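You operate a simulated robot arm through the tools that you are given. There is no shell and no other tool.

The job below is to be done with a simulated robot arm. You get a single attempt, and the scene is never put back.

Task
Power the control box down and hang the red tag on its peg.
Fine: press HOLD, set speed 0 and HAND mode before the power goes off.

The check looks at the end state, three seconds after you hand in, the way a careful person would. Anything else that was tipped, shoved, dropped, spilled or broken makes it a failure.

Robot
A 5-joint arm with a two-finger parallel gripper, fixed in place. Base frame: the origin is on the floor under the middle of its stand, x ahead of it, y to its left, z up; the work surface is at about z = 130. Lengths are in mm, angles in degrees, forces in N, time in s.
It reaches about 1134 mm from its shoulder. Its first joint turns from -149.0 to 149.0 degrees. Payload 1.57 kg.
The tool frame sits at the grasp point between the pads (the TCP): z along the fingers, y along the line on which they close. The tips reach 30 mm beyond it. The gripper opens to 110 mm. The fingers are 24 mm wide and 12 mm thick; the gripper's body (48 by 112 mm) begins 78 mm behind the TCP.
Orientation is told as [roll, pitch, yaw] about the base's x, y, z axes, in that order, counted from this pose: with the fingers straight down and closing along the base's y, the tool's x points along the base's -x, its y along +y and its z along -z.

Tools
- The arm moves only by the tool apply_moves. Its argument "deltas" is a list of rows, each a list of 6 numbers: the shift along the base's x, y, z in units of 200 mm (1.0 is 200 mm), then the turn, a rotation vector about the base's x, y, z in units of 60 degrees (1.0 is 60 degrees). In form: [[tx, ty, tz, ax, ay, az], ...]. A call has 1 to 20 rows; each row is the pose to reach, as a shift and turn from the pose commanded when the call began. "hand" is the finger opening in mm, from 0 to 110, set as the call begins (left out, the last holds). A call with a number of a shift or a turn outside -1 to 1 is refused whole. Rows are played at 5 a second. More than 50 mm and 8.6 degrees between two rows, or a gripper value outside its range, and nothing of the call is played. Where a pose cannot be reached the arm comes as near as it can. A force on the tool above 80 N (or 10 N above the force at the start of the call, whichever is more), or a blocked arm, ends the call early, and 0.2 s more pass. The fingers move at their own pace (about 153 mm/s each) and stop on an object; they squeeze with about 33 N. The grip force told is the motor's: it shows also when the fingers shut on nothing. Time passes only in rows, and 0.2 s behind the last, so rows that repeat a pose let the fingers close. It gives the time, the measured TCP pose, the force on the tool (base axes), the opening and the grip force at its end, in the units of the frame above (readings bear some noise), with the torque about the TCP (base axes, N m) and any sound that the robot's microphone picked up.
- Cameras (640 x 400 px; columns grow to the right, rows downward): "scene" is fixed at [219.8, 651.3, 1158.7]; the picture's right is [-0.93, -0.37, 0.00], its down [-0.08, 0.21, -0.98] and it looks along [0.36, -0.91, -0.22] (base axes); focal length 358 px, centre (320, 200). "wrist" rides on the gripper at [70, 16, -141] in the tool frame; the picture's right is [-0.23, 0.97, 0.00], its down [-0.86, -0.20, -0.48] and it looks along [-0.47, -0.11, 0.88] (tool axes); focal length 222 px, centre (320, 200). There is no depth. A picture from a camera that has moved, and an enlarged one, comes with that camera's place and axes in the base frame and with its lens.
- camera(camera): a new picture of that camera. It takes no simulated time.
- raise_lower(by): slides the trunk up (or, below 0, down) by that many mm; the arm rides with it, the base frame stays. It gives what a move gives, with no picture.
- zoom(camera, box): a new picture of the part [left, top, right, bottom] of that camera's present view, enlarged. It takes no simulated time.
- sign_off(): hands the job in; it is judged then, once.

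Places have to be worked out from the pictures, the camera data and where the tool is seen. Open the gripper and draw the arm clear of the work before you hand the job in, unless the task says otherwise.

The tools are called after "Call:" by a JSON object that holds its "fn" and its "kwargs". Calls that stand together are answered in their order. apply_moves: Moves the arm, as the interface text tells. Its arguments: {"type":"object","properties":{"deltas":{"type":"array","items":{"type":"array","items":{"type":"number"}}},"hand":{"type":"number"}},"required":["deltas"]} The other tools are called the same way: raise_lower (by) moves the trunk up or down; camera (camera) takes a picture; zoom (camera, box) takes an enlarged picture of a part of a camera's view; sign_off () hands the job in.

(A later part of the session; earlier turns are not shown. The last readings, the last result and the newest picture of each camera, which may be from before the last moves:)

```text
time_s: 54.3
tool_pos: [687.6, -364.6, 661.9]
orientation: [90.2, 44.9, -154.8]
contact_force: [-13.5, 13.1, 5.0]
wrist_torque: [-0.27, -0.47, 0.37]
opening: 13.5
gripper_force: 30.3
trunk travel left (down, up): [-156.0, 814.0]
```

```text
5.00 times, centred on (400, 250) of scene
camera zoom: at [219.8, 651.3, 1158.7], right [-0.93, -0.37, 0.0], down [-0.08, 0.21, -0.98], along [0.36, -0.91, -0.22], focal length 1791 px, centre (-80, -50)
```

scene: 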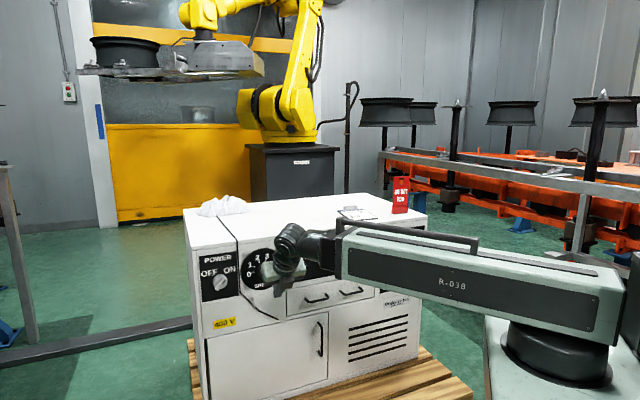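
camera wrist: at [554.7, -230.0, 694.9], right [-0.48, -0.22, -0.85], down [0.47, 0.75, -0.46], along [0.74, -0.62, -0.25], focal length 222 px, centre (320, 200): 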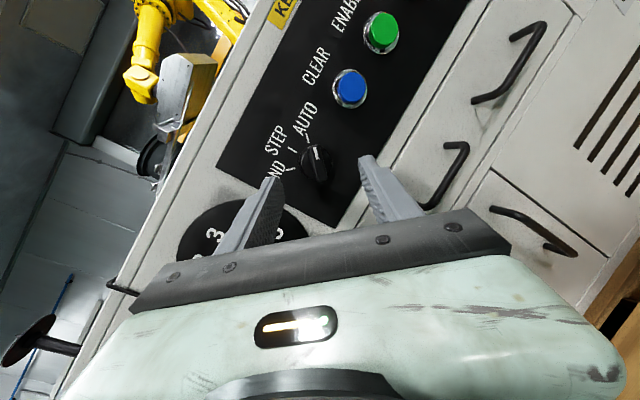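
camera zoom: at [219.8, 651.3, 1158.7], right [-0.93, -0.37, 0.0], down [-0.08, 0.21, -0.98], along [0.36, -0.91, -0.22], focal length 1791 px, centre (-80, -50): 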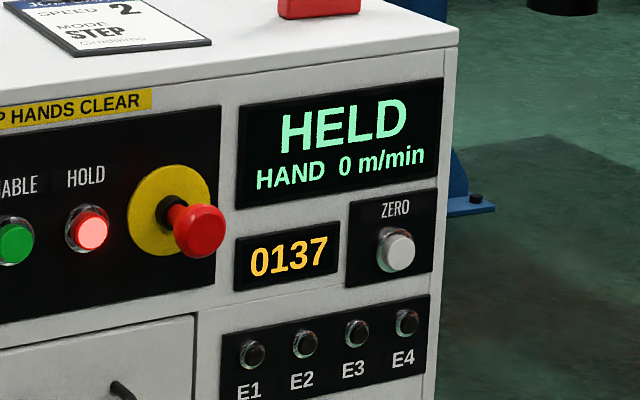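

The display reads HAND, 0 m/min, HELD. I release the bar and back off along the tool axis, then check it stays.

Call:
{"fn": "apply_moves", "kwargs": {"deltas": [[0, 0, 0, 0, 0, 0], [0, 0, 0, 0, 0, 0]], "hand": 44}}

Call:
{"fn": "apply_moves", "kwargs": {"deltas": [[-0.0423, 0.0906, 0, 0, 0, 0], [-0.0803, 0.1722, 0, 0, 0, 0]]}}

Call:
{"fn": "camera", "kwargs": {"camera": "wrist"}}

Call:
{"fn": "zoom", "kwargs": {"camera": "wrist", "box": [230, 80, 430, 205]}}

Call:
{"fn": "zoom", "kwargs": {"camera": "scene", "box": [340, 210, 460, 290]}}

```text
time_s: 54.9
tool_pos: [689.1, -365.7, 660.1]
orientation: [89.9, 45.1, -155.0]
contact_force: [1.1, 0.9, 0.2]
wrist_torque: [0.0, -0.02, 0.0]
opening: 44.0
gripper_force: 0.1
trunk travel left (down, up): [-156.0, 814.0]
```

```text
time_s: 55.5
tool_pos: [672.1, -331.4, 660.3]
orientation: [89.7, 44.9, -155.1]
contact_force: [0.0, 0.3, -0.2]
wrist_torque: [0.02, -0.02, -0.01]
opening: 44.1
gripper_force: 0.0
trunk travel left (down, up): [-156.0, 814.0]
```

```text
taken
camera wrist: at [645.4, -185.4, 719.7], right [-0.77, -0.36, 0.53], down [-0.62, 0.24, -0.74], along [0.14, -0.9, -0.41], focal length 222 px, centre (320, 200)
```

wrist: 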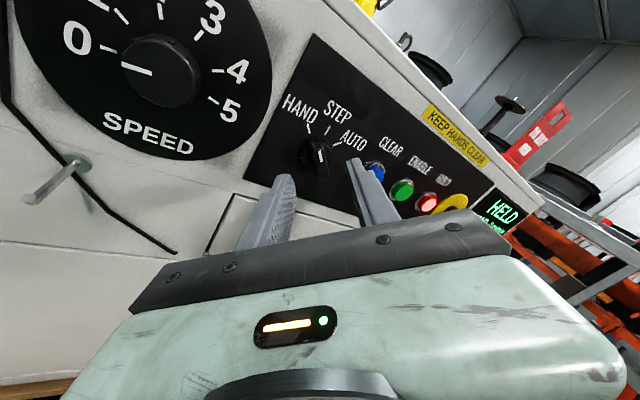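

```text
3.20 times, centred on (330, 142) of wrist
camera zoom: at [645.4, -185.4, 719.7], right [-0.77, -0.36, 0.53], down [-0.62, 0.24, -0.74], along [0.14, -0.9, -0.41], focal length 711 px, centre (288, 384)
```

zoom: 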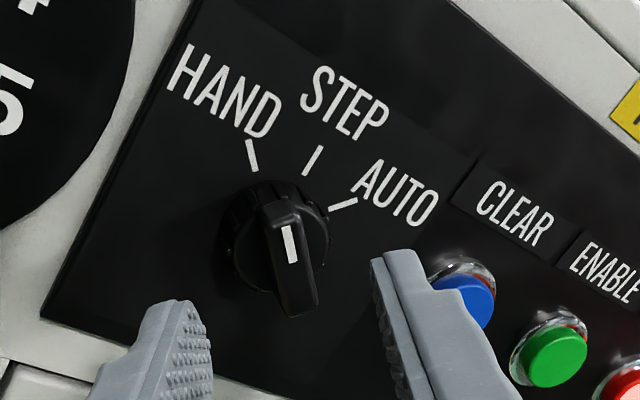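

```text
5.00 times, centred on (400, 250) of scene
camera zoom: at [219.8, 651.3, 1158.7], right [-0.93, -0.37, 0.0], down [-0.08, 0.21, -0.98], along [0.36, -0.91, -0.22], focal length 1791 px, centre (-80, -50)
```

zoom: 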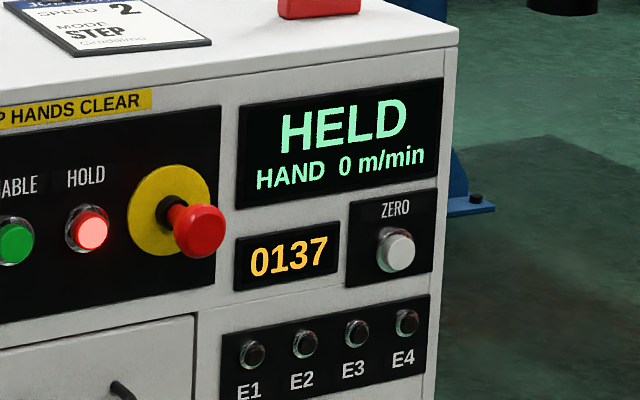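

MODE stays at HAND. Next POWER, whose centre I compute at lateral ≈ 493.4, z ≈ 651.7. First I roll the tool clockwise 90° again here, clear of the panel.

Call:
{"fn": "apply_moves", "kwargs": {"deltas": [[0, 0, 0, 0.0528, -0.1133, 0], [0, 0, 0, 0.1057, -0.2266, 0], [0, 0, 0, 0.1585, -0.3399, 0], [0, 0, 0, 0.2113, -0.4532, 0], [0, 0, 0, 0.2641, -0.5664, 0], [0, 0, 0, 0.317, -0.6797, 0]]}}

Call:
{"fn": "apply_moves", "kwargs": {"deltas": [[0, 0, 0, 0.0528, -0.1133, 0], [0, 0, 0, 0.1057, -0.2266, 0], [0, 0, 0, 0.1585, -0.3399, 0], [0, 0, 0, 0.2113, -0.4532, 0], [0, 0, 0, 0.2641, -0.5664, 0], [0, 0, 0, 0.317, -0.6797, 0]]}}

Call:
{"fn": "apply_moves", "kwargs": {"deltas": [[0.0849, 0.0849, 0, 0, 0, 0.0667], [0.1697, 0.1697, 0, 0, 0, 0.1333], [0.2546, 0.2546, 0, 0, 0, 0.2], [0.3394, 0.3394, 0, 0, 0, 0.2667], [0.4243, 0.4243, 0, 0, 0, 0.3333]], "hand": 70}}

Call:
{"fn": "camera", "kwargs": {"camera": "wrist"}}

```text
time_s: 56.9
tool_pos: [671.5, -329.2, 659.4]
orientation: [-75.6, 90.0, 39.5]
contact_force: [-0.4, 0.4, 0.0]
wrist_torque: [0.02, 0.0, -0.01]
opening: 44.0
gripper_force: 0.1
trunk travel left (down, up): [-156.0, 814.0]
```

```text
time_s: 58.3
tool_pos: [671.8, -329.6, 659.7]
orientation: [-90.0, 44.9, 25.1]
contact_force: [0.6, 0.6, -0.4]
wrist_torque: [0.0, 0.02, 0.02]
opening: 44.0
gripper_force: 0.1
trunk travel left (down, up): [-156.0, 814.0]
```

```text
time_s: 59.5
tool_pos: [758.2, -244.4, 660.0]
orientation: [-89.9, 45.0, 45.3]
contact_force: [0.1, 0.8, -0.2]
wrist_torque: [0.02, -0.01, -0.01]
opening: 70.0
gripper_force: 0.1
trunk travel left (down, up): [-156.0, 814.0]
```

```text
taken
camera wrist: at [613.0, -187.5, 696.8], right [-0.37, -0.37, -0.85], down [0.19, 0.87, -0.46], along [0.91, -0.33, -0.25], focal length 222 px, centre (320, 200)
```

wrist: 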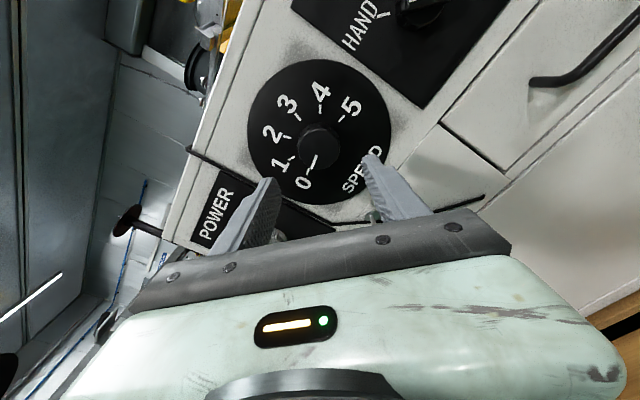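

Heading restored. I slide 132 mm left to stand in front of POWER, retracting 10 mm, and lower the trunk 7 mm.

Call:
{"fn": "apply_moves", "kwargs": {"deltas": [[0.1435, 0.1669, 0, 0, 0, 0], [0.287, 0.3338, 0, 0, 0, 0], [0.4305, 0.5007, 0, 0, 0, 0]]}}

Call:
{"fn": "raise_lower", "kwargs": {"by": -7}}

Call:
{"fn": "camera", "kwargs": {"camera": "wrist"}}

Call:
{"fn": "zoom", "kwargs": {"camera": "wrist", "box": [230, 80, 430, 205]}}

Call:
{"fn": "zoom", "kwargs": {"camera": "scene", "box": [180, 240, 300, 320]}}

```text
time_s: 60.3
tool_pos: [843.9, -143.2, 660.8]
orientation: [-90.0, 45.0, 45.0]
contact_force: [-0.5, 0.3, 1.1]
wrist_torque: [0.0, 0.01, 0.05]
opening: 70.0
gripper_force: 0.0
trunk travel left (down, up): [-156.0, 814.0]
```

```text
time_s: 60.9
tool_pos: [843.5, -146.3, 652.4]
orientation: [-89.9, 44.9, 45.1]
contact_force: [-0.1, 0.7, 0.1]
wrist_torque: [-0.02, 0.0, -0.01]
opening: 69.9
gripper_force: 0.1
trunk travel left (down, up): [-149.0, 821.0]
```

```text
taken
camera wrist: at [699.2, -87.5, 689.8], right [-0.37, -0.37, -0.85], down [0.19, 0.87, -0.46], along [0.91, -0.33, -0.25], focal length 222 px, centre (320, 200)
```

wrist: 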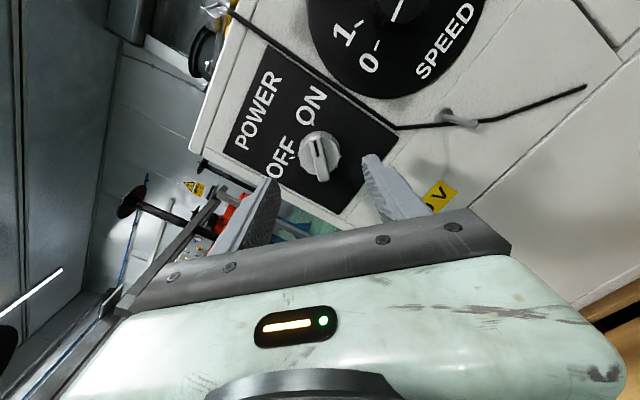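

```text
3.20 times, centred on (330, 142) of wrist
camera zoom: at [699.2, -87.5, 689.8], right [-0.37, -0.37, -0.85], down [0.19, 0.87, -0.46], along [0.91, -0.33, -0.25], focal length 711 px, centre (288, 384)
```

zoom: 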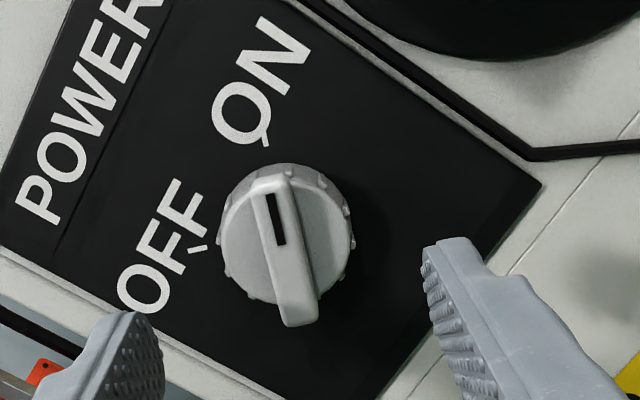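

```text
5.00 times, centred on (240, 280) of scene
camera zoom: at [219.8, 651.3, 1158.7], right [-0.93, -0.37, 0.0], down [-0.08, 0.21, -0.98], along [0.36, -0.91, -0.22], focal length 1791 px, centre (720, -200)
```

zoom: 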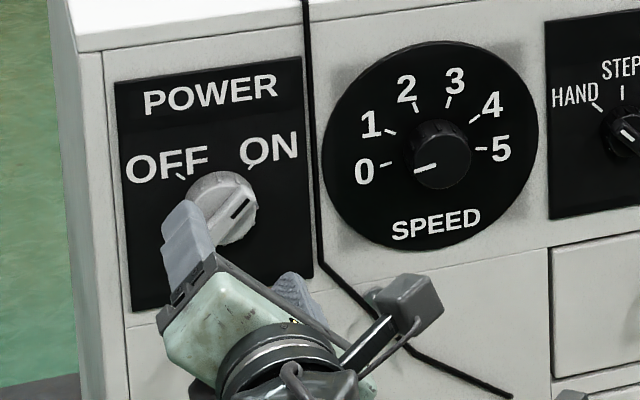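

POWER's knob is in view: centre ≈ lateral 492, z ≈ 653.5, bar front at perp ≈ 753, skirt front ≳ 775. I raise 2 mm, narrow to 50 mm, and advance ≈ 42 mm so the tips straddle the bar.

Call:
{"fn": "raise_lower", "kwargs": {"by": 2}}

Call:
{"fn": "apply_moves", "kwargs": {"deltas": [[0.071, -0.0763, 0, 0, 0, 0], [0.1421, -0.1527, 0, 0, 0, 0]], "hand": 50}}

Call:
{"fn": "zoom", "kwargs": {"camera": "wrist", "box": [230, 100, 430, 225]}}

Call:
{"fn": "zoom", "kwargs": {"camera": "scene", "box": [190, 250, 270, 300]}}

```text
time_s: 61.4
tool_pos: [843.7, -144.8, 656.2]
orientation: [-89.9, 45.0, 45.1]
contact_force: [0.1, -0.2, -0.3]
wrist_torque: [0.03, 0.01, 0.02]
opening: 70.1
gripper_force: 0.0
trunk travel left (down, up): [-151.0, 819.0]
```

```text
time_s: 62.0
tool_pos: [873.0, -175.5, 656.1]
orientation: [-89.9, 44.9, 45.2]
contact_force: [0.1, 0.3, 0.1]
wrist_torque: [-0.01, -0.02, -0.01]
opening: 50.4
gripper_force: 0.0
trunk travel left (down, up): [-151.0, 819.0]
```

```text
3.20 times, centred on (330, 162) of wrist
camera zoom: at [728.1, -117.9, 691.9], right [-0.37, -0.37, -0.85], down [0.19, 0.87, -0.46], along [0.91, -0.33, -0.25], focal length 711 px, centre (288, 320)
```

zoom: 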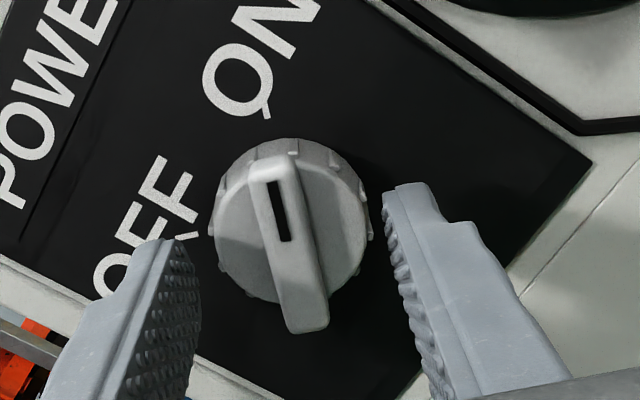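

```text
8.00 times, centred on (230, 275) of scene
camera zoom: at [219.8, 651.3, 1158.7], right [-0.93, -0.37, 0.0], down [-0.08, 0.21, -0.98], along [0.36, -0.91, -0.22], focal length 2866 px, centre (1040, -400)
```

zoom: 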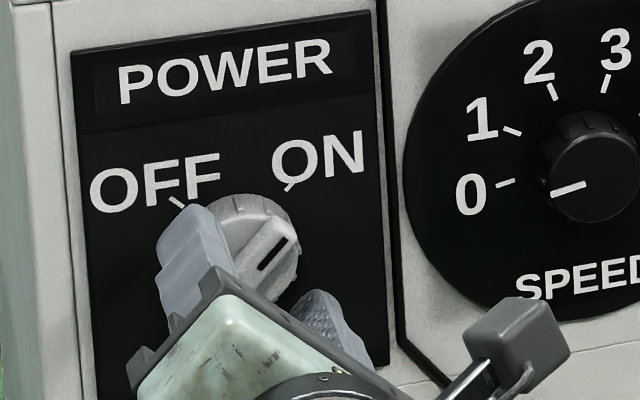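

The bar sits between the pads. I close on it.

Call:
{"fn": "apply_moves", "kwargs": {"deltas": [[0, 0, 0, 0, 0, 0], [0, 0, 0, 0, 0, 0], [0, 0, 0, 0, 0, 0]], "hand": 2}}

Call:
{"fn": "zoom", "kwargs": {"camera": "wrist", "box": [230, 100, 430, 225]}}

Call:
{"fn": "zoom", "kwargs": {"camera": "scene", "box": [340, 210, 460, 290]}}

```text
time_s: 62.8
tool_pos: [871.9, -176.2, 654.9]
orientation: [-90.0, 45.0, 45.0]
contact_force: [-6.5, -1.3, -6.9]
wrist_torque: [0.4, 0.36, 0.19]
opening: 12.0
gripper_force: 29.3
trunk travel left (down, up): [-151.0, 819.0]
```

```text
3.20 times, centred on (330, 162) of wrist
camera zoom: at [727.8, -118.1, 691.6], right [-0.37, -0.37, -0.85], down [0.19, 0.87, -0.46], along [0.91, -0.33, -0.25], focal length 711 px, centre (288, 320)
```

zoom: 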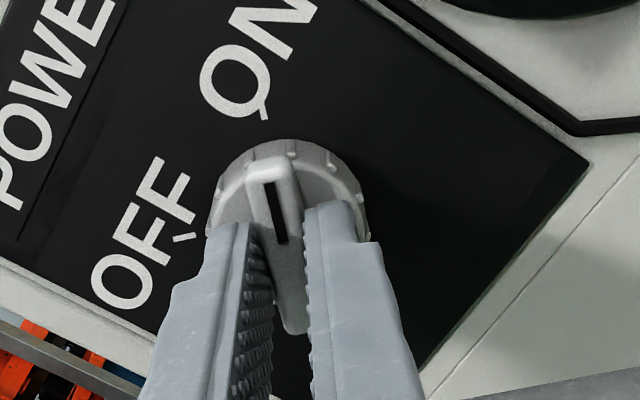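

```text
5.00 times, centred on (400, 250) of scene
camera zoom: at [219.8, 651.3, 1158.7], right [-0.93, -0.37, 0.0], down [-0.08, 0.21, -0.98], along [0.36, -0.91, -0.22], focal length 1791 px, centre (-80, -50)
```

zoom: 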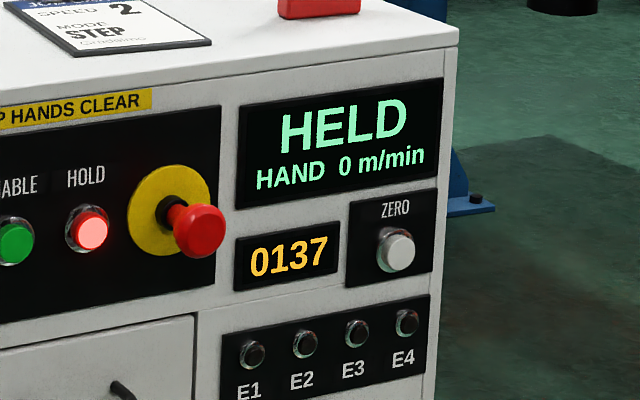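

The bar is gripped at 12 mm with little side load, and the display still shows HELD / HAND / 0. I turn counter-clockwise 45°, then look.

Call:
{"fn": "apply_moves", "kwargs": {"deltas": [[0, 0, 0, -0.0884, 0.0884, 0], [0, 0, 0, -0.1768, 0.1768, 0], [0, 0, 0, -0.2652, 0.2652, 0], [0, 0, 0, -0.3535, 0.3535, 0], [0, 0, 0, -0.4419, 0.4419, 0], [0, 0, 0, -0.5303, 0.5303, 0]]}}

Call:
{"fn": "zoom", "kwargs": {"camera": "wrist", "box": [230, 100, 430, 225]}}

```text
time_s: 64.2
tool_pos: [872.3, -175.7, 654.6]
orientation: [75.7, 89.7, -149.1]
contact_force: [-0.5, -3.8, -2.8]
wrist_torque: [-0.12, -0.16, -0.07]
opening: 12.0
gripper_force: 29.5
trunk travel left (down, up): [-151.0, 819.0]
```

```text
3.20 times, centred on (330, 162) of wrist
camera zoom: at [759.4, -86.5, 723.7], right [-0.69, -0.69, -0.22], down [-0.2, 0.48, -0.86], along [0.7, -0.54, -0.47], focal length 711 px, centre (288, 320)
```

zoom: 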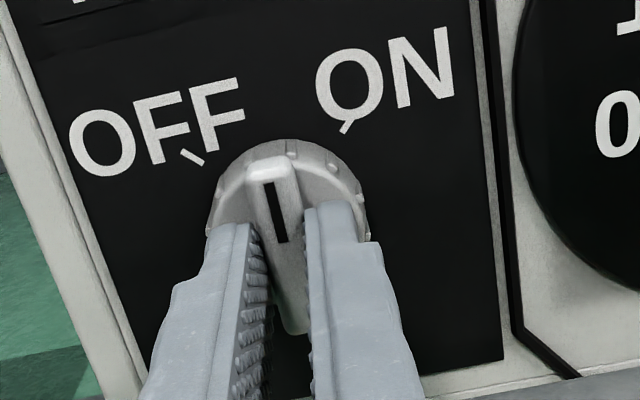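

The bar follows and is now upright, halfway. I turn the remaining 45° to OFF.

Call:
{"fn": "apply_moves", "kwargs": {"deltas": [[0, 0, 0, -0.0884, 0.0884, 0], [0, 0, 0, -0.1768, 0.1768, 0], [0, 0, 0, -0.2652, 0.2652, 0], [0, 0, 0, -0.3535, 0.3535, 0], [0, 0, 0, -0.4419, 0.4419, 0], [0, 0, 0, -0.5303, 0.5303, 0]]}}

Call:
{"fn": "zoom", "kwargs": {"camera": "wrist", "box": [230, 100, 430, 225]}}

Call:
{"fn": "zoom", "kwargs": {"camera": "scene", "box": [340, 210, 460, 290]}}

```text
time_s: 65.6
tool_pos: [872.9, -175.7, 654.7]
orientation: [89.9, 44.8, -135.0]
contact_force: [0.5, -1.7, 0.0]
wrist_torque: [0.09, -0.11, 0.03]
opening: 11.7
gripper_force: 29.2
trunk travel left (down, up): [-151.0, 819.0]
```

```text
3.20 times, centred on (330, 162) of wrist
camera zoom: at [797.8, -48.1, 714.6], right [-0.6, -0.6, 0.53], down [-0.67, 0.01, -0.74], along [0.44, -0.8, -0.41], focal length 711 px, centre (288, 320)
```

zoom: 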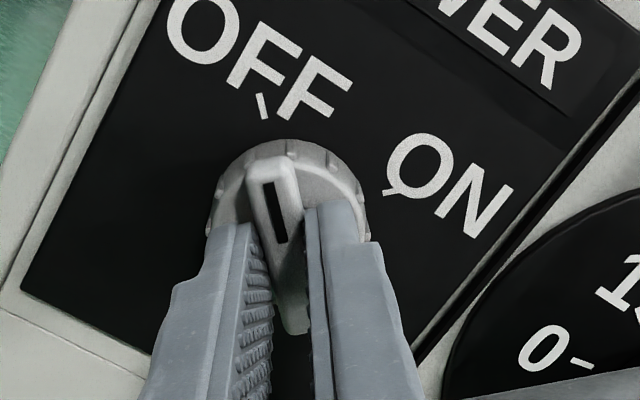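

```text
5.00 times, centred on (400, 250) of scene
camera zoom: at [219.8, 651.3, 1158.7], right [-0.93, -0.37, 0.0], down [-0.08, 0.21, -0.98], along [0.36, -0.91, -0.22], focal length 1791 px, centre (-80, -50)
```

zoom: 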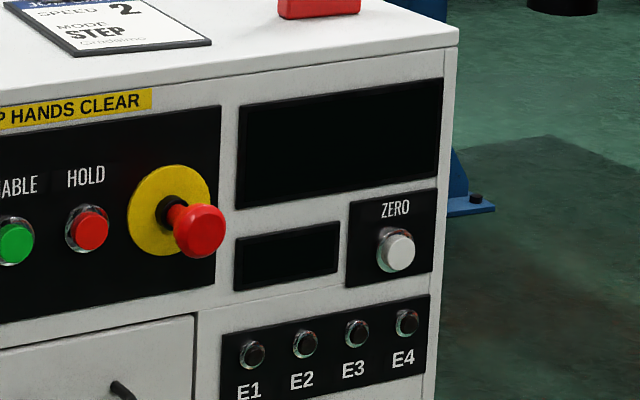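

The display and lamps have gone dark: power is off, bar on OFF. I release and back off, then look at the knob and at the peg nearby.

Call:
{"fn": "apply_moves", "kwargs": {"deltas": [[0, 0, 0, 0, 0, 0], [0, 0, 0, 0, 0, 0]], "hand": 50}}

Call:
{"fn": "apply_moves", "kwargs": {"deltas": [[-0.0831, 0.0831, 0, 0, 0, 0], [-0.1662, 0.1662, 0, 0, 0, 0]]}}

Call:
{"fn": "camera", "kwargs": {"camera": "wrist"}}

Call:
{"fn": "zoom", "kwargs": {"camera": "wrist", "box": [230, 80, 430, 205]}}

Call:
{"fn": "zoom", "kwargs": {"camera": "wrist", "box": [370, 140, 570, 265]}}

```text
time_s: 66.2
tool_pos: [873.3, -174.3, 656.0]
orientation: [89.9, 44.9, -135.1]
contact_force: [0.7, -0.1, 0.5]
wrist_torque: [0.02, 0.0, 0.02]
opening: 50.0
gripper_force: 0.1
trunk travel left (down, up): [-151.0, 819.0]
```

```text
time_s: 66.8
tool_pos: [839.0, -141.8, 653.8]
orientation: [89.9, 45.0, -135.1]
contact_force: [0.0, 0.5, 0.2]
wrist_torque: [-0.01, -0.02, -0.03]
opening: 50.1
gripper_force: 0.0
trunk travel left (down, up): [-151.0, 819.0]
```

```text
taken
camera wrist: at [764.2, -15.1, 714.7], right [-0.6, -0.6, 0.53], down [-0.67, 0.01, -0.74], along [0.44, -0.8, -0.41], focal length 222 px, centre (320, 200)
```

wrist: 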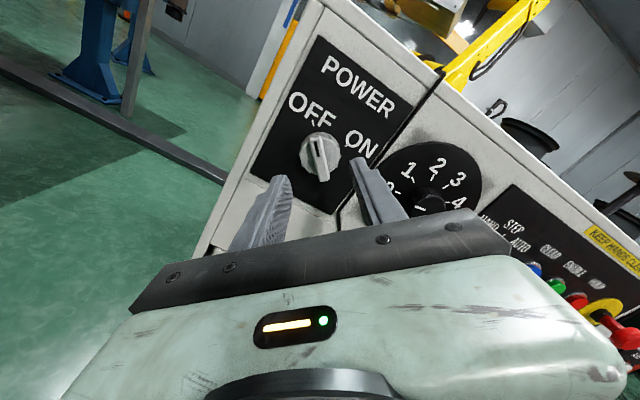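

```text
3.20 times, centred on (330, 142) of wrist
camera zoom: at [764.2, -15.1, 714.7], right [-0.6, -0.6, 0.53], down [-0.67, 0.01, -0.74], along [0.44, -0.8, -0.41], focal length 711 px, centre (288, 384)
```

zoom: 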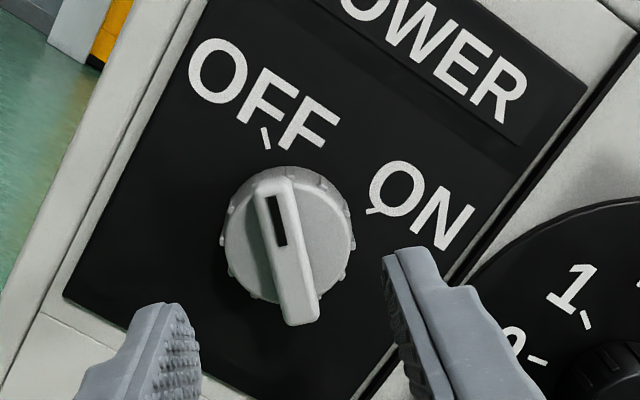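

```text
3.20 times, centred on (470, 202) of wrist
camera zoom: at [764.2, -15.1, 714.7], right [-0.6, -0.6, 0.53], down [-0.67, 0.01, -0.74], along [0.44, -0.8, -0.41], focal length 711 px, centre (-160, 192)
```

zoom: 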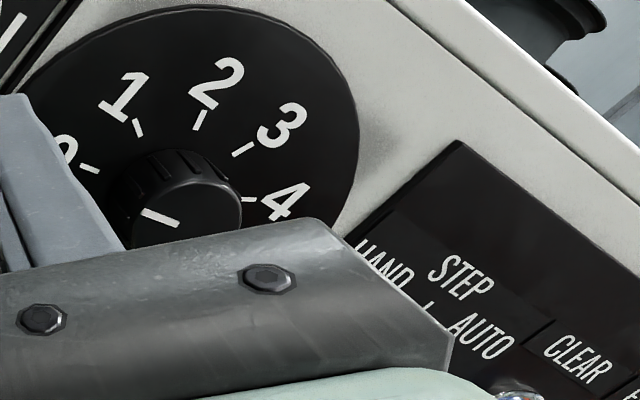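

POWER stands at OFF. Now the tag: I look at it closely, along with the peg.

Call:
{"fn": "zoom", "kwargs": {"camera": "scene", "box": [385, 165, 425, 220]}}

Call:
{"fn": "zoom", "kwargs": {"camera": "scene", "box": [230, 280, 280, 325]}}

Call:
{"fn": "camera", "kwargs": {"camera": "scene"}}

```text
7.27 times, centred on (405, 192) of scene
camera zoom: at [219.8, 651.3, 1158.7], right [-0.93, -0.37, 0.0], down [-0.08, 0.21, -0.98], along [0.36, -0.91, -0.22], focal length 2606 px, centre (-298, 254)
```

zoom: 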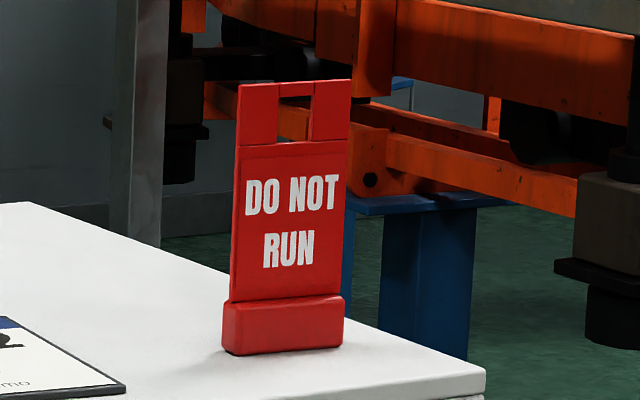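

```text
8.89 times, centred on (255, 302) of scene
camera zoom: at [219.8, 651.3, 1158.7], right [-0.93, -0.37, 0.0], down [-0.08, 0.21, -0.98], along [0.36, -0.91, -0.22], focal length 3185 px, centre (898, -711)
```

zoom: 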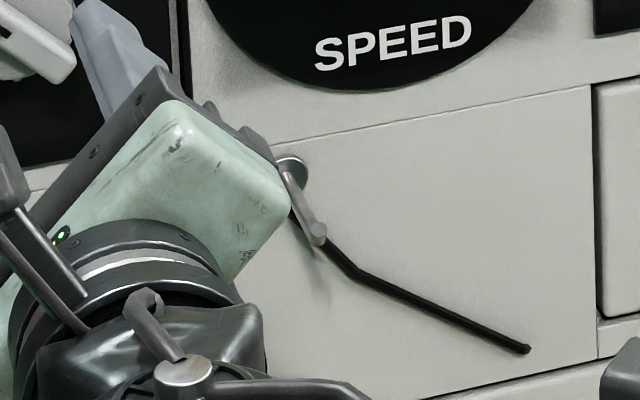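

```text
taken
```

scene: 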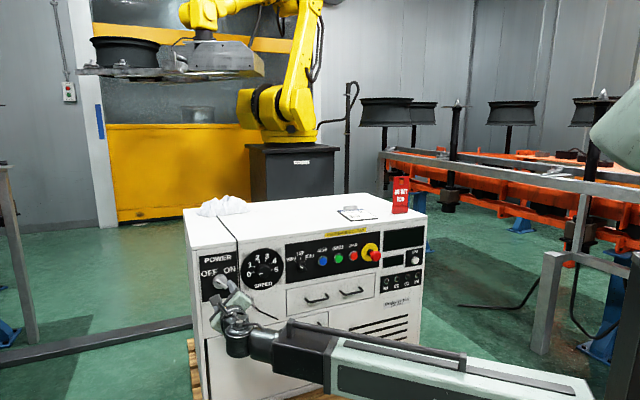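

Tag: a plate ≈ 66 mm wide, ≈ 152 mm tall with a window under its top edge, standing near perp ≈ 907, lateral ≈ −278. Peg: near lateral 393, z ≈ 566, from perp 795 out to ≈ 738. Before fetching the tag, I roll the camera upright and take a close look at the peg from a safe distance.

Call:
{"fn": "apply_moves", "kwargs": {"deltas": [[0, 0, 0, 0.0884, -0.0884, 0], [0, 0, 0, 0.1768, -0.1768, 0], [0, 0, 0, 0.2652, -0.2652, 0], [0, 0, 0, 0.3535, -0.3535, 0], [0, 0, 0, 0.4419, -0.4419, 0], [0, 0, 0, 0.5303, -0.5303, 0]], "hand": 110}}

Call:
{"fn": "apply_moves", "kwargs": {"deltas": [[-0.1768, -0.0707, 0, 0, 0, 0], [-0.3182, -0.1768, 0, 0, 0, 0]]}}

Call:
{"fn": "camera", "kwargs": {"camera": "wrist"}}

```text
time_s: 68.2
tool_pos: [839.7, -142.2, 656.3]
orientation: [-84.0, 89.9, 51.0]
contact_force: [-1.3, 0.5, -0.3]
wrist_torque: [-0.02, 0.02, 0.02]
opening: 110.1
gripper_force: 0.1
trunk travel left (down, up): [-151.0, 819.0]
```

```text
time_s: 68.8
tool_pos: [776.6, -178.0, 655.0]
orientation: [-9.3, 90.0, 125.7]
contact_force: [0.6, -0.1, -0.4]
wrist_torque: [-0.04, 0.02, -0.01]
opening: 110.0
gripper_force: 0.2
trunk travel left (down, up): [-151.0, 819.0]
```

```text
taken
camera wrist: at [662.4, -88.6, 723.7], right [-0.69, -0.69, -0.23], down [-0.2, 0.48, -0.85], along [0.7, -0.54, -0.47], focal length 222 px, centre (320, 200)
```

wrist: 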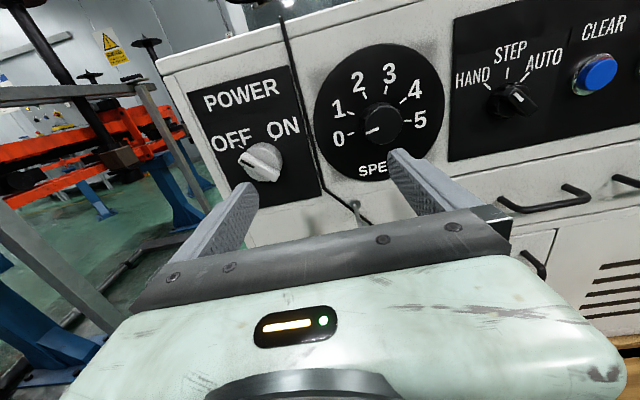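

I lower the trunk 50 mm, then another 40 mm, taking an enlarged view at each height for the peg's depth (tips stay ≈ 30 mm short of the peg's end).

Call:
{"fn": "raise_lower", "kwargs": {"by": -50}}

Call:
{"fn": "zoom", "kwargs": {"camera": "wrist", "box": [270, 110, 430, 210]}}

Call:
{"fn": "raise_lower", "kwargs": {"by": -40}}

Call:
{"fn": "zoom", "kwargs": {"camera": "wrist", "box": [270, 80, 430, 180]}}

Call:
{"fn": "camera", "kwargs": {"camera": "wrist"}}

```text
time_s: 69.7
tool_pos: [775.7, -177.8, 606.5]
orientation: [19.3, 90.0, 154.3]
contact_force: [-0.2, -0.4, 0.4]
wrist_torque: [0.02, -0.02, -0.02]
opening: 110.2
gripper_force: 0.1
trunk travel left (down, up): [-101.0, 869.0]
```

```text
4.00 times, centred on (350, 160) of wrist
camera zoom: at [662.8, -88.6, 673.7], right [-0.69, -0.69, -0.23], down [-0.2, 0.48, -0.85], along [0.7, -0.54, -0.47], focal length 888 px, centre (200, 360)
```

zoom: 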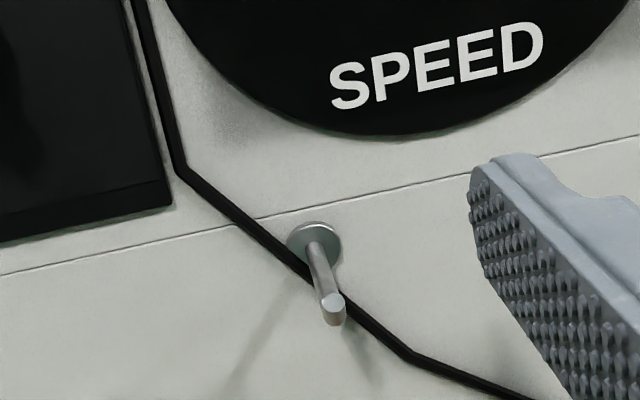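

```text
time_s: 70.5
tool_pos: [775.8, -178.0, 565.5]
orientation: [18.8, 89.9, 153.9]
contact_force: [-0.3, -0.6, 0.4]
wrist_torque: [-0.01, 0.0, -0.01]
opening: 109.7
gripper_force: 0.2
trunk travel left (down, up): [-61.0, 909.0]
```

```text
4.00 times, centred on (350, 130) of wrist
camera zoom: at [662.8, -88.6, 633.7], right [-0.69, -0.69, -0.23], down [-0.2, 0.48, -0.85], along [0.7, -0.54, -0.47], focal length 888 px, centre (200, 480)
```

zoom: 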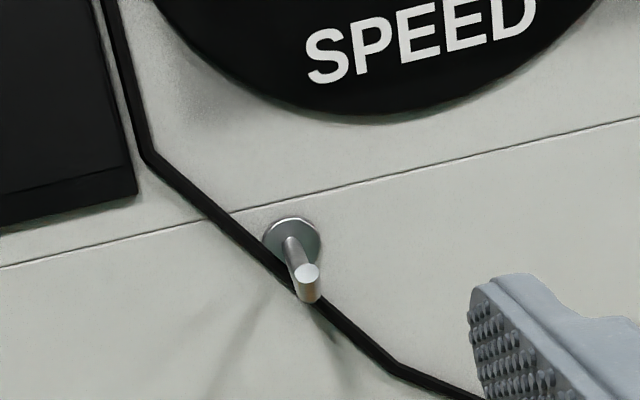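

```text
taken
camera wrist: at [662.8, -88.6, 633.7], right [-0.69, -0.69, -0.23], down [-0.2, 0.48, -0.85], along [0.7, -0.54, -0.47], focal length 222 px, centre (320, 200)
```

wrist: 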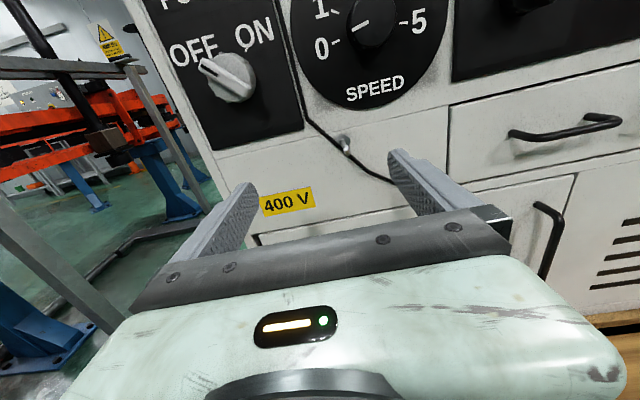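

The peg is now well measured: base at (perp 795, lateral 394.6, z 565), tip centre at (735, 394.7, 573) — tilted slightly up, Ø ≈ 6. Now I go for the tag: raise the trunk 435 mm and travel right, high above the box.

Call:
{"fn": "raise_lower", "kwargs": {"by": 435}}

Call:
{"fn": "apply_moves", "kwargs": {"deltas": [[-0.0813, -0.1874, 0, 0, 0, 0], [-0.1591, -0.3924, 0, 0, 0, 0], [-0.2086, -0.6258, 0, 0, 0, 0], [-0.2758, -0.8415, 0, 0, 0, 0]]}}

Call:
{"fn": "apply_moves", "kwargs": {"deltas": [[-0.0707, -0.2121, 0, 0, 0, 0], [-0.152, -0.4137, 0, 0, 0, 0], [-0.2616, -0.6222, 0, 0, 0, 0], [-0.3854, -0.8167, 0, 0, 0, 0], [-0.5233, -0.997, 0, 0, 0, 0]]}}

Call:
{"fn": "camera", "kwargs": {"camera": "wrist"}}

Call:
{"fn": "camera", "kwargs": {"camera": "scene"}}

```text
refused: 435 is not a number from -400 to 400
```

```text
time_s: 71.3
tool_pos: [744.5, -263.1, 565.9]
orientation: [-41.3, 89.9, 96.2]
contact_force: [-11.3, 15.3, -0.8]
wrist_torque: [-0.21, 0.01, 1.12]
opening: 110.1
gripper_force: 0.1
trunk travel left (down, up): [-61.0, 909.0]
stopped in row 3: the force on the tool passed its limit at 131 N (the readings are from after the stop); the commanded pose is now the measured one
```

```text
time_s: 71.6
tool_pos: [743.7, -266.4, 564.8]
orientation: [-50.7, 89.7, 88.8]
contact_force: [-10.7, 11.9, 1.9]
wrist_torque: [-0.08, -0.18, 0.97]
opening: 110.0
gripper_force: 0.1
trunk travel left (down, up): [-61.0, 909.0]
stopped in row 1: the force on the tool passed its limit at 111 N (the readings are from after the stop); the commanded pose is now the measured one
```

```text
taken
camera wrist: at [625.3, -185.8, 634.0], right [-0.63, -0.74, -0.23], down [-0.23, 0.47, -0.85], along [0.74, -0.49, -0.47], focal length 222 px, centre (320, 200)
```

wrist: 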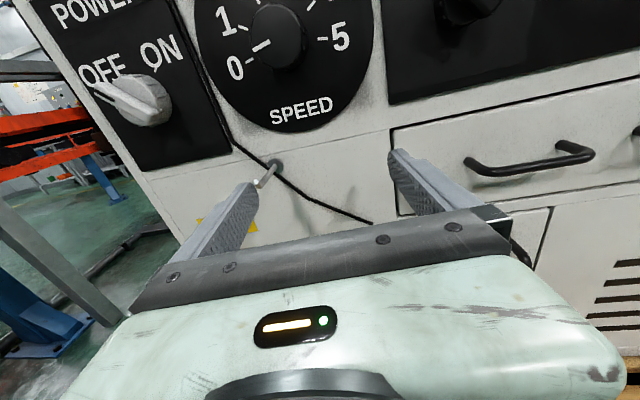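

```text
taken
```

scene: 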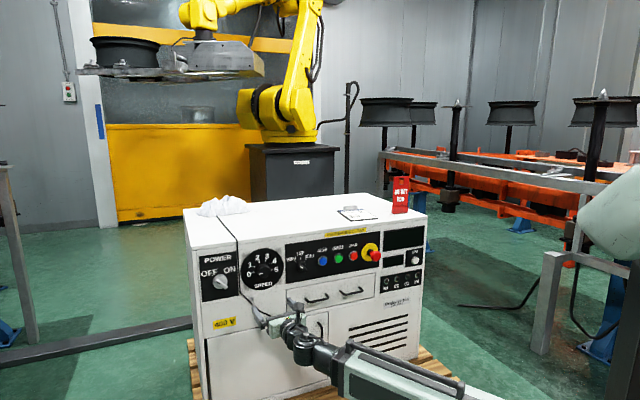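

The raise was refused (limit 400 mm per call) and the sideways move then ran at the low height, so the left finger pushed against the peg. I back the finger off the peg to the left and outward at once, then inspect for harm; from now on I wait for each result before the next step.

Call:
{"fn": "apply_moves", "kwargs": {"deltas": [[0.0424, 0.0636, 0, 0, 0, 0], [0.053, 0.1945, 0, 0, 0, 0]]}}

```text
time_s: 72.2
tool_pos: [755.3, -230.2, 564.3]
orientation: [-42.5, 89.7, 97.0]
contact_force: [0.6, 0.0, 0.5]
wrist_torque: [-0.01, 0.01, -0.03]
opening: 110.2
gripper_force: 0.1
trunk travel left (down, up): [-61.0, 909.0]
```

The force is back to zero. I inspect the peg and the box for any displacement.

Call:
{"fn": "camera", "kwargs": {"camera": "wrist"}}

Call:
{"fn": "zoom", "kwargs": {"camera": "wrist", "box": [250, 90, 410, 190]}}

Call:
{"fn": "zoom", "kwargs": {"camera": "scene", "box": [180, 220, 310, 340]}}

Call:
{"fn": "zoom", "kwargs": {"camera": "scene", "box": [320, 170, 440, 240]}}

```text
taken
camera wrist: at [636.6, -148.2, 633.3], right [-0.64, -0.74, -0.23], down [-0.23, 0.47, -0.85], along [0.74, -0.49, -0.47], focal length 222 px, centre (320, 200)
```

wrist: 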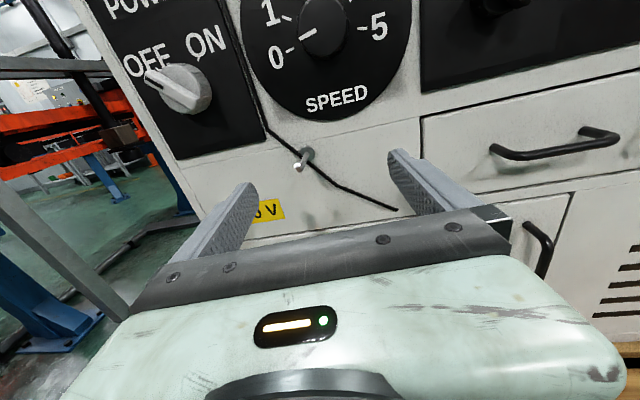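

```text
4.00 times, centred on (330, 140) of wrist
camera zoom: at [636.6, -148.2, 633.3], right [-0.64, -0.74, -0.23], down [-0.23, 0.47, -0.85], along [0.74, -0.49, -0.47], focal length 888 px, centre (280, 440)
```

zoom: 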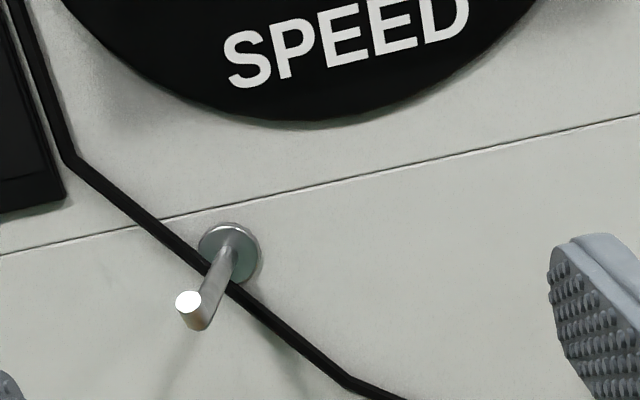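

```text
3.33 times, centred on (245, 280) of scene
camera zoom: at [219.8, 651.3, 1158.7], right [-0.93, -0.37, 0.0], down [-0.08, 0.21, -0.98], along [0.36, -0.91, -0.22], focal length 1194 px, centre (570, -67)
```

zoom: 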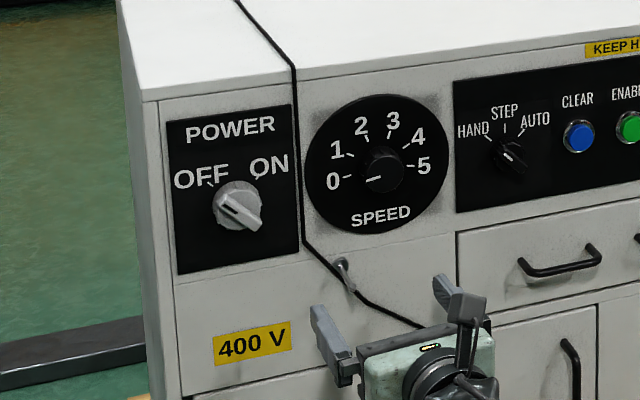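

```text
5.33 times, centred on (380, 205) of scene
camera zoom: at [219.8, 651.3, 1158.7], right [-0.93, -0.37, 0.0], down [-0.08, 0.21, -0.98], along [0.36, -0.91, -0.22], focal length 1911 px, centre (0, 173)
```

zoom: 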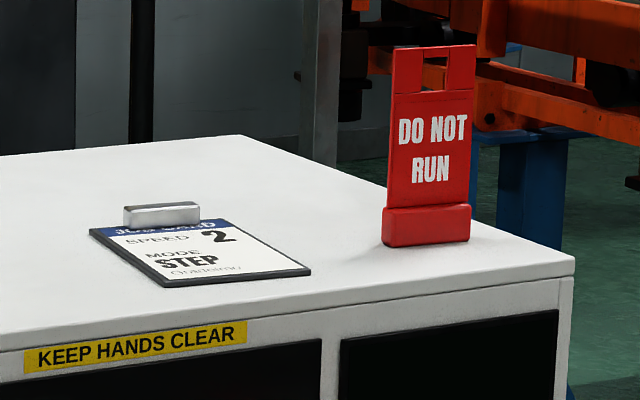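

Peg position, cable, knobs, card and tag all match the first pictures, so nothing was displaced or bent (peg tip still at ≈ 394, 573). I raise the trunk by 400 mm, and wait for the result.

Call:
{"fn": "raise_lower", "kwargs": {"by": 400}}

```text
time_s: 76.0
tool_pos: [754.3, -229.4, 964.5]
orientation: [-41.9, 89.7, 97.4]
contact_force: [0.2, -0.4, 0.8]
wrist_torque: [0.0, -0.02, -0.02]
opening: 110.0
gripper_force: 0.0
trunk travel left (down, up): [-461.0, 509.0]
```

Now at z ≈ 964; I raise 40 mm more for clearance above the tag.

Call:
{"fn": "raise_lower", "kwargs": {"by": 40}}

```text
time_s: 76.9
tool_pos: [756.3, -228.2, 1004.0]
orientation: [-42.2, 89.7, 97.2]
contact_force: [-0.3, -0.2, 0.6]
wrist_torque: [0.02, -0.01, -0.02]
opening: 110.1
gripper_force: 0.2
trunk travel left (down, up): [-501.0, 469.0]
```

Height is confirmed at z ≈ 1004, well above the box (≈ 770) and the tag's top (≈ 926). I travel right in stages, correcting the 4° heading error.

Call:
{"fn": "apply_moves", "kwargs": {"deltas": [[-0.0212, -0.1626, 0, 0, 0, -0.0233], [-0.0849, -0.3818, 0, 0, 0, -0.0467], [-0.152, -0.5904, 0, 0, 0, -0.07], [-0.2263, -0.799, 0, 0, 0, -0.07], [-0.3147, -0.9935, 0, 0, 0, -0.07]]}}

```text
time_s: 78.1
tool_pos: [691.5, -428.1, 1004.3]
orientation: [-37.5, 89.7, 97.4]
contact_force: [-0.1, -0.3, -0.8]
wrist_torque: [0.0, 0.04, 0.0]
opening: 109.9
gripper_force: 0.0
trunk travel left (down, up): [-501.0, 469.0]
```

On track (perp 792, lateral 186). I continue right toward lateral ≈ 5, where the tool lines up with the arm.

Call:
{"fn": "apply_moves", "kwargs": {"deltas": [[-0.1131, -0.2121, 0, 0, 0, 0], [-0.2369, -0.4066, 0, 0, 0, 0], [-0.3748, -0.5869, 0, 0, 0, 0], [-0.5233, -0.7566, 0, 0, 0, 0]]}}

```text
time_s: 79.1
tool_pos: [587.9, -578.1, 1004.2]
orientation: [-44.5, 89.7, 90.7]
contact_force: [-0.9, 0.4, 0.4]
wrist_torque: [0.03, -0.03, -0.03]
opening: 110.0
gripper_force: 0.2
trunk travel left (down, up): [-501.0, 469.0]
```

Fine so far. I step on past the line-up in small rows and check the orientation holds.

Call:
{"fn": "apply_moves", "kwargs": {"deltas": [[-0.0796, -0.0796, 0, 0, 0, 0], [-0.1591, -0.1591, 0, 0, 0, 0], [-0.2422, -0.2351, 0, 0, 0, 0], [-0.3253, -0.3111, 0, 0, 0, 0]]}}

Call:
{"fn": "camera", "kwargs": {"camera": "wrist"}}

Call:
{"fn": "camera", "kwargs": {"camera": "scene"}}

```text
time_s: 80.1
tool_pos: [521.6, -639.4, 1004.2]
orientation: [-36.6, 89.6, 98.5]
contact_force: [0.6, 0.3, 0.3]
wrist_torque: [0.01, -0.02, 0.0]
opening: 110.1
gripper_force: 0.0
trunk travel left (down, up): [-501.0, 469.0]
```

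```text
taken
camera wrist: at [409.9, -551.5, 1073.3], right [-0.69, -0.69, -0.23], down [-0.2, 0.48, -0.85], along [0.7, -0.54, -0.47], focal length 222 px, centre (320, 200)
```

wrist: 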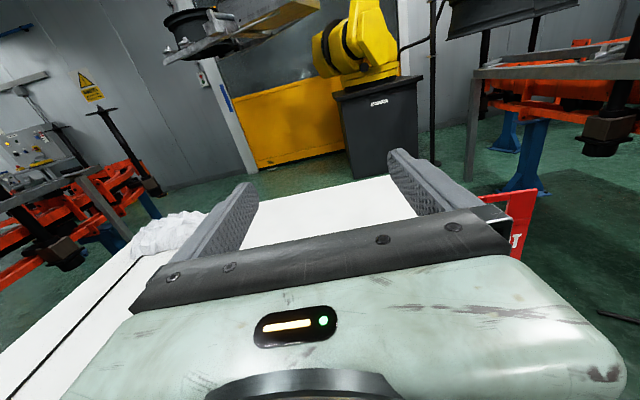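

```text
taken
```

scene: 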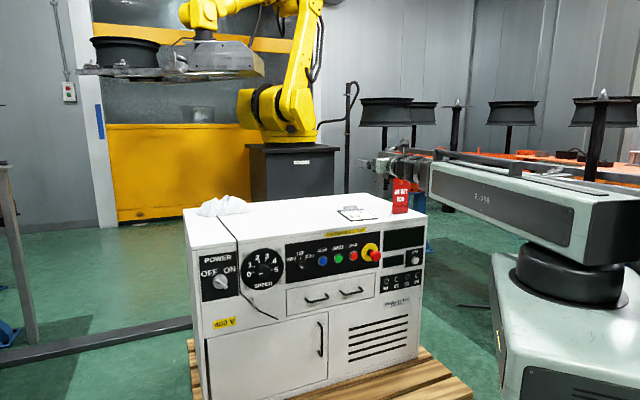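

The line-up was crossed with the orientation intact. I continue to lateral ≈ −238, easing back to perp ≈ 800.

Call:
{"fn": "apply_moves", "kwargs": {"deltas": [[-0.1591, -0.1237, 0, 0, 0, 0], [-0.3182, -0.2475, 0, 0, 0, 0], [-0.4773, -0.3712, 0, 0, 0, 0], [-0.6187, -0.4773, 0, 0, 0, 0]]}}

Call:
{"fn": "camera", "kwargs": {"camera": "wrist"}}

```text
time_s: 81.1
tool_pos: [398.6, -737.3, 1003.8]
orientation: [-46.6, 89.7, 88.5]
contact_force: [1.0, 0.3, -0.4]
wrist_torque: [-0.02, 0.02, -0.01]
opening: 110.1
gripper_force: 0.1
trunk travel left (down, up): [-501.0, 469.0]
```

```text
taken
camera wrist: at [285.2, -648.0, 1073.4], right [-0.69, -0.69, -0.23], down [-0.2, 0.48, -0.85], along [0.7, -0.54, -0.47], focal length 222 px, centre (320, 200)
```

wrist: 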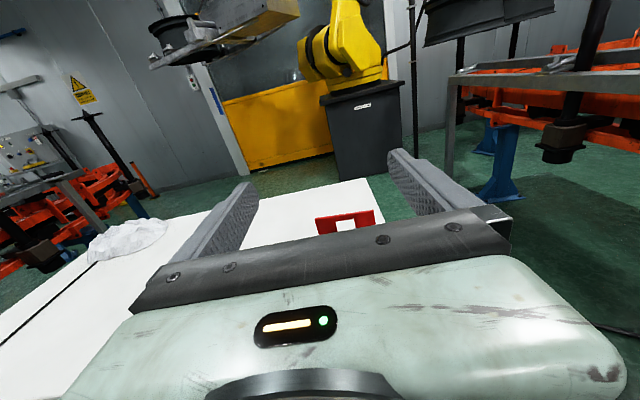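

The tag's top edge and window come into view between the fingers. The tips are ≈ 70 mm short of it, so I lower the trunk 60 mm and measure.

Call:
{"fn": "raise_lower", "kwargs": {"by": -60}}

Call:
{"fn": "camera", "kwargs": {"camera": "wrist"}}

Call:
{"fn": "zoom", "kwargs": {"camera": "wrist", "box": [260, 120, 420, 220]}}

```text
time_s: 82.1
tool_pos: [398.2, -736.5, 945.2]
orientation: [-47.7, 89.7, 87.3]
contact_force: [-0.1, -0.1, 0.5]
wrist_torque: [-0.02, -0.01, -0.05]
opening: 109.9
gripper_force: 0.1
trunk travel left (down, up): [-441.0, 529.0]
```

```text
taken
camera wrist: at [285.3, -647.8, 1013.4], right [-0.69, -0.69, -0.23], down [-0.2, 0.48, -0.85], along [0.7, -0.54, -0.47], focal length 222 px, centre (320, 200)
```

wrist: 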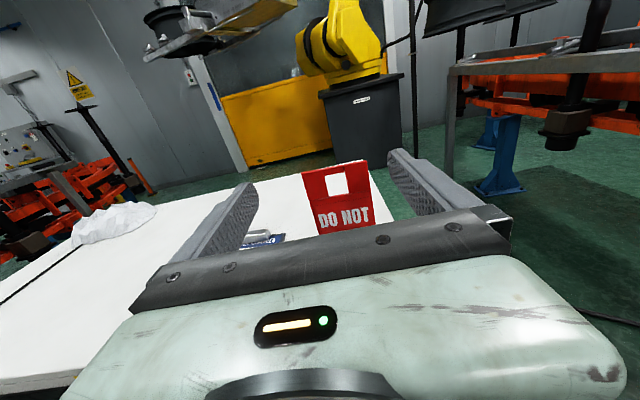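

```text
4.00 times, centred on (340, 170) of wrist
camera zoom: at [285.3, -647.8, 1013.4], right [-0.69, -0.69, -0.23], down [-0.2, 0.48, -0.85], along [0.7, -0.54, -0.47], focal length 888 px, centre (240, 320)
```

zoom: 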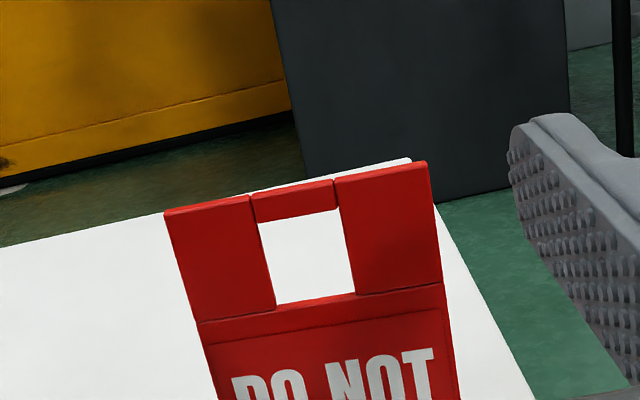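

Good view of the window. I lower another 40 mm (fingers still short of the tag) for the second height of the pair.

Call:
{"fn": "raise_lower", "kwargs": {"by": -40}}

Call:
{"fn": "camera", "kwargs": {"camera": "wrist"}}

Call:
{"fn": "zoom", "kwargs": {"camera": "wrist", "box": [260, 90, 420, 190]}}

Call:
{"fn": "zoom", "kwargs": {"camera": "scene", "box": [380, 150, 460, 230]}}

```text
time_s: 82.9
tool_pos: [398.9, -736.5, 904.2]
orientation: [-47.8, 89.7, 87.2]
contact_force: [-0.6, -0.8, 0.3]
wrist_torque: [0.0, -0.02, 0.03]
opening: 110.1
gripper_force: 0.1
trunk travel left (down, up): [-401.0, 569.0]
```

```text
taken
camera wrist: at [285.3, -647.8, 973.4], right [-0.69, -0.69, -0.23], down [-0.2, 0.48, -0.85], along [0.7, -0.54, -0.47], focal length 222 px, centre (320, 200)
```

wrist: 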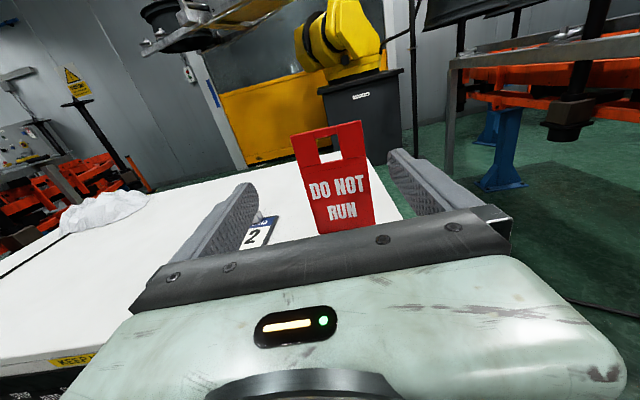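

```text
4.00 times, centred on (340, 140) of wrist
camera zoom: at [285.3, -647.8, 973.4], right [-0.69, -0.69, -0.23], down [-0.2, 0.48, -0.85], along [0.7, -0.54, -0.47], focal length 888 px, centre (240, 440)
```

zoom: 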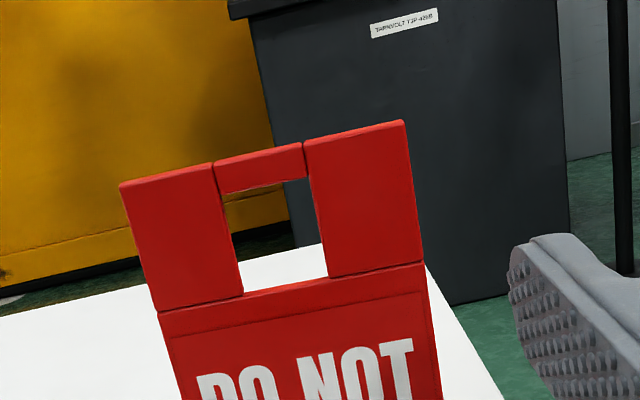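

```text
5.00 times, centred on (420, 190) of scene
camera zoom: at [219.8, 651.3, 1158.7], right [-0.93, -0.37, 0.0], down [-0.08, 0.21, -0.98], along [0.36, -0.91, -0.22], focal length 1791 px, centre (-180, 250)
```

zoom: 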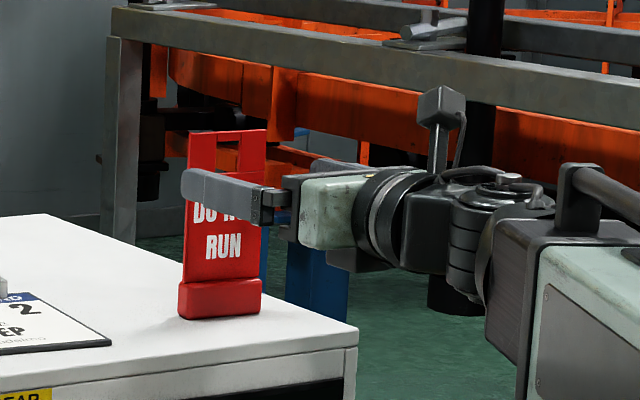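

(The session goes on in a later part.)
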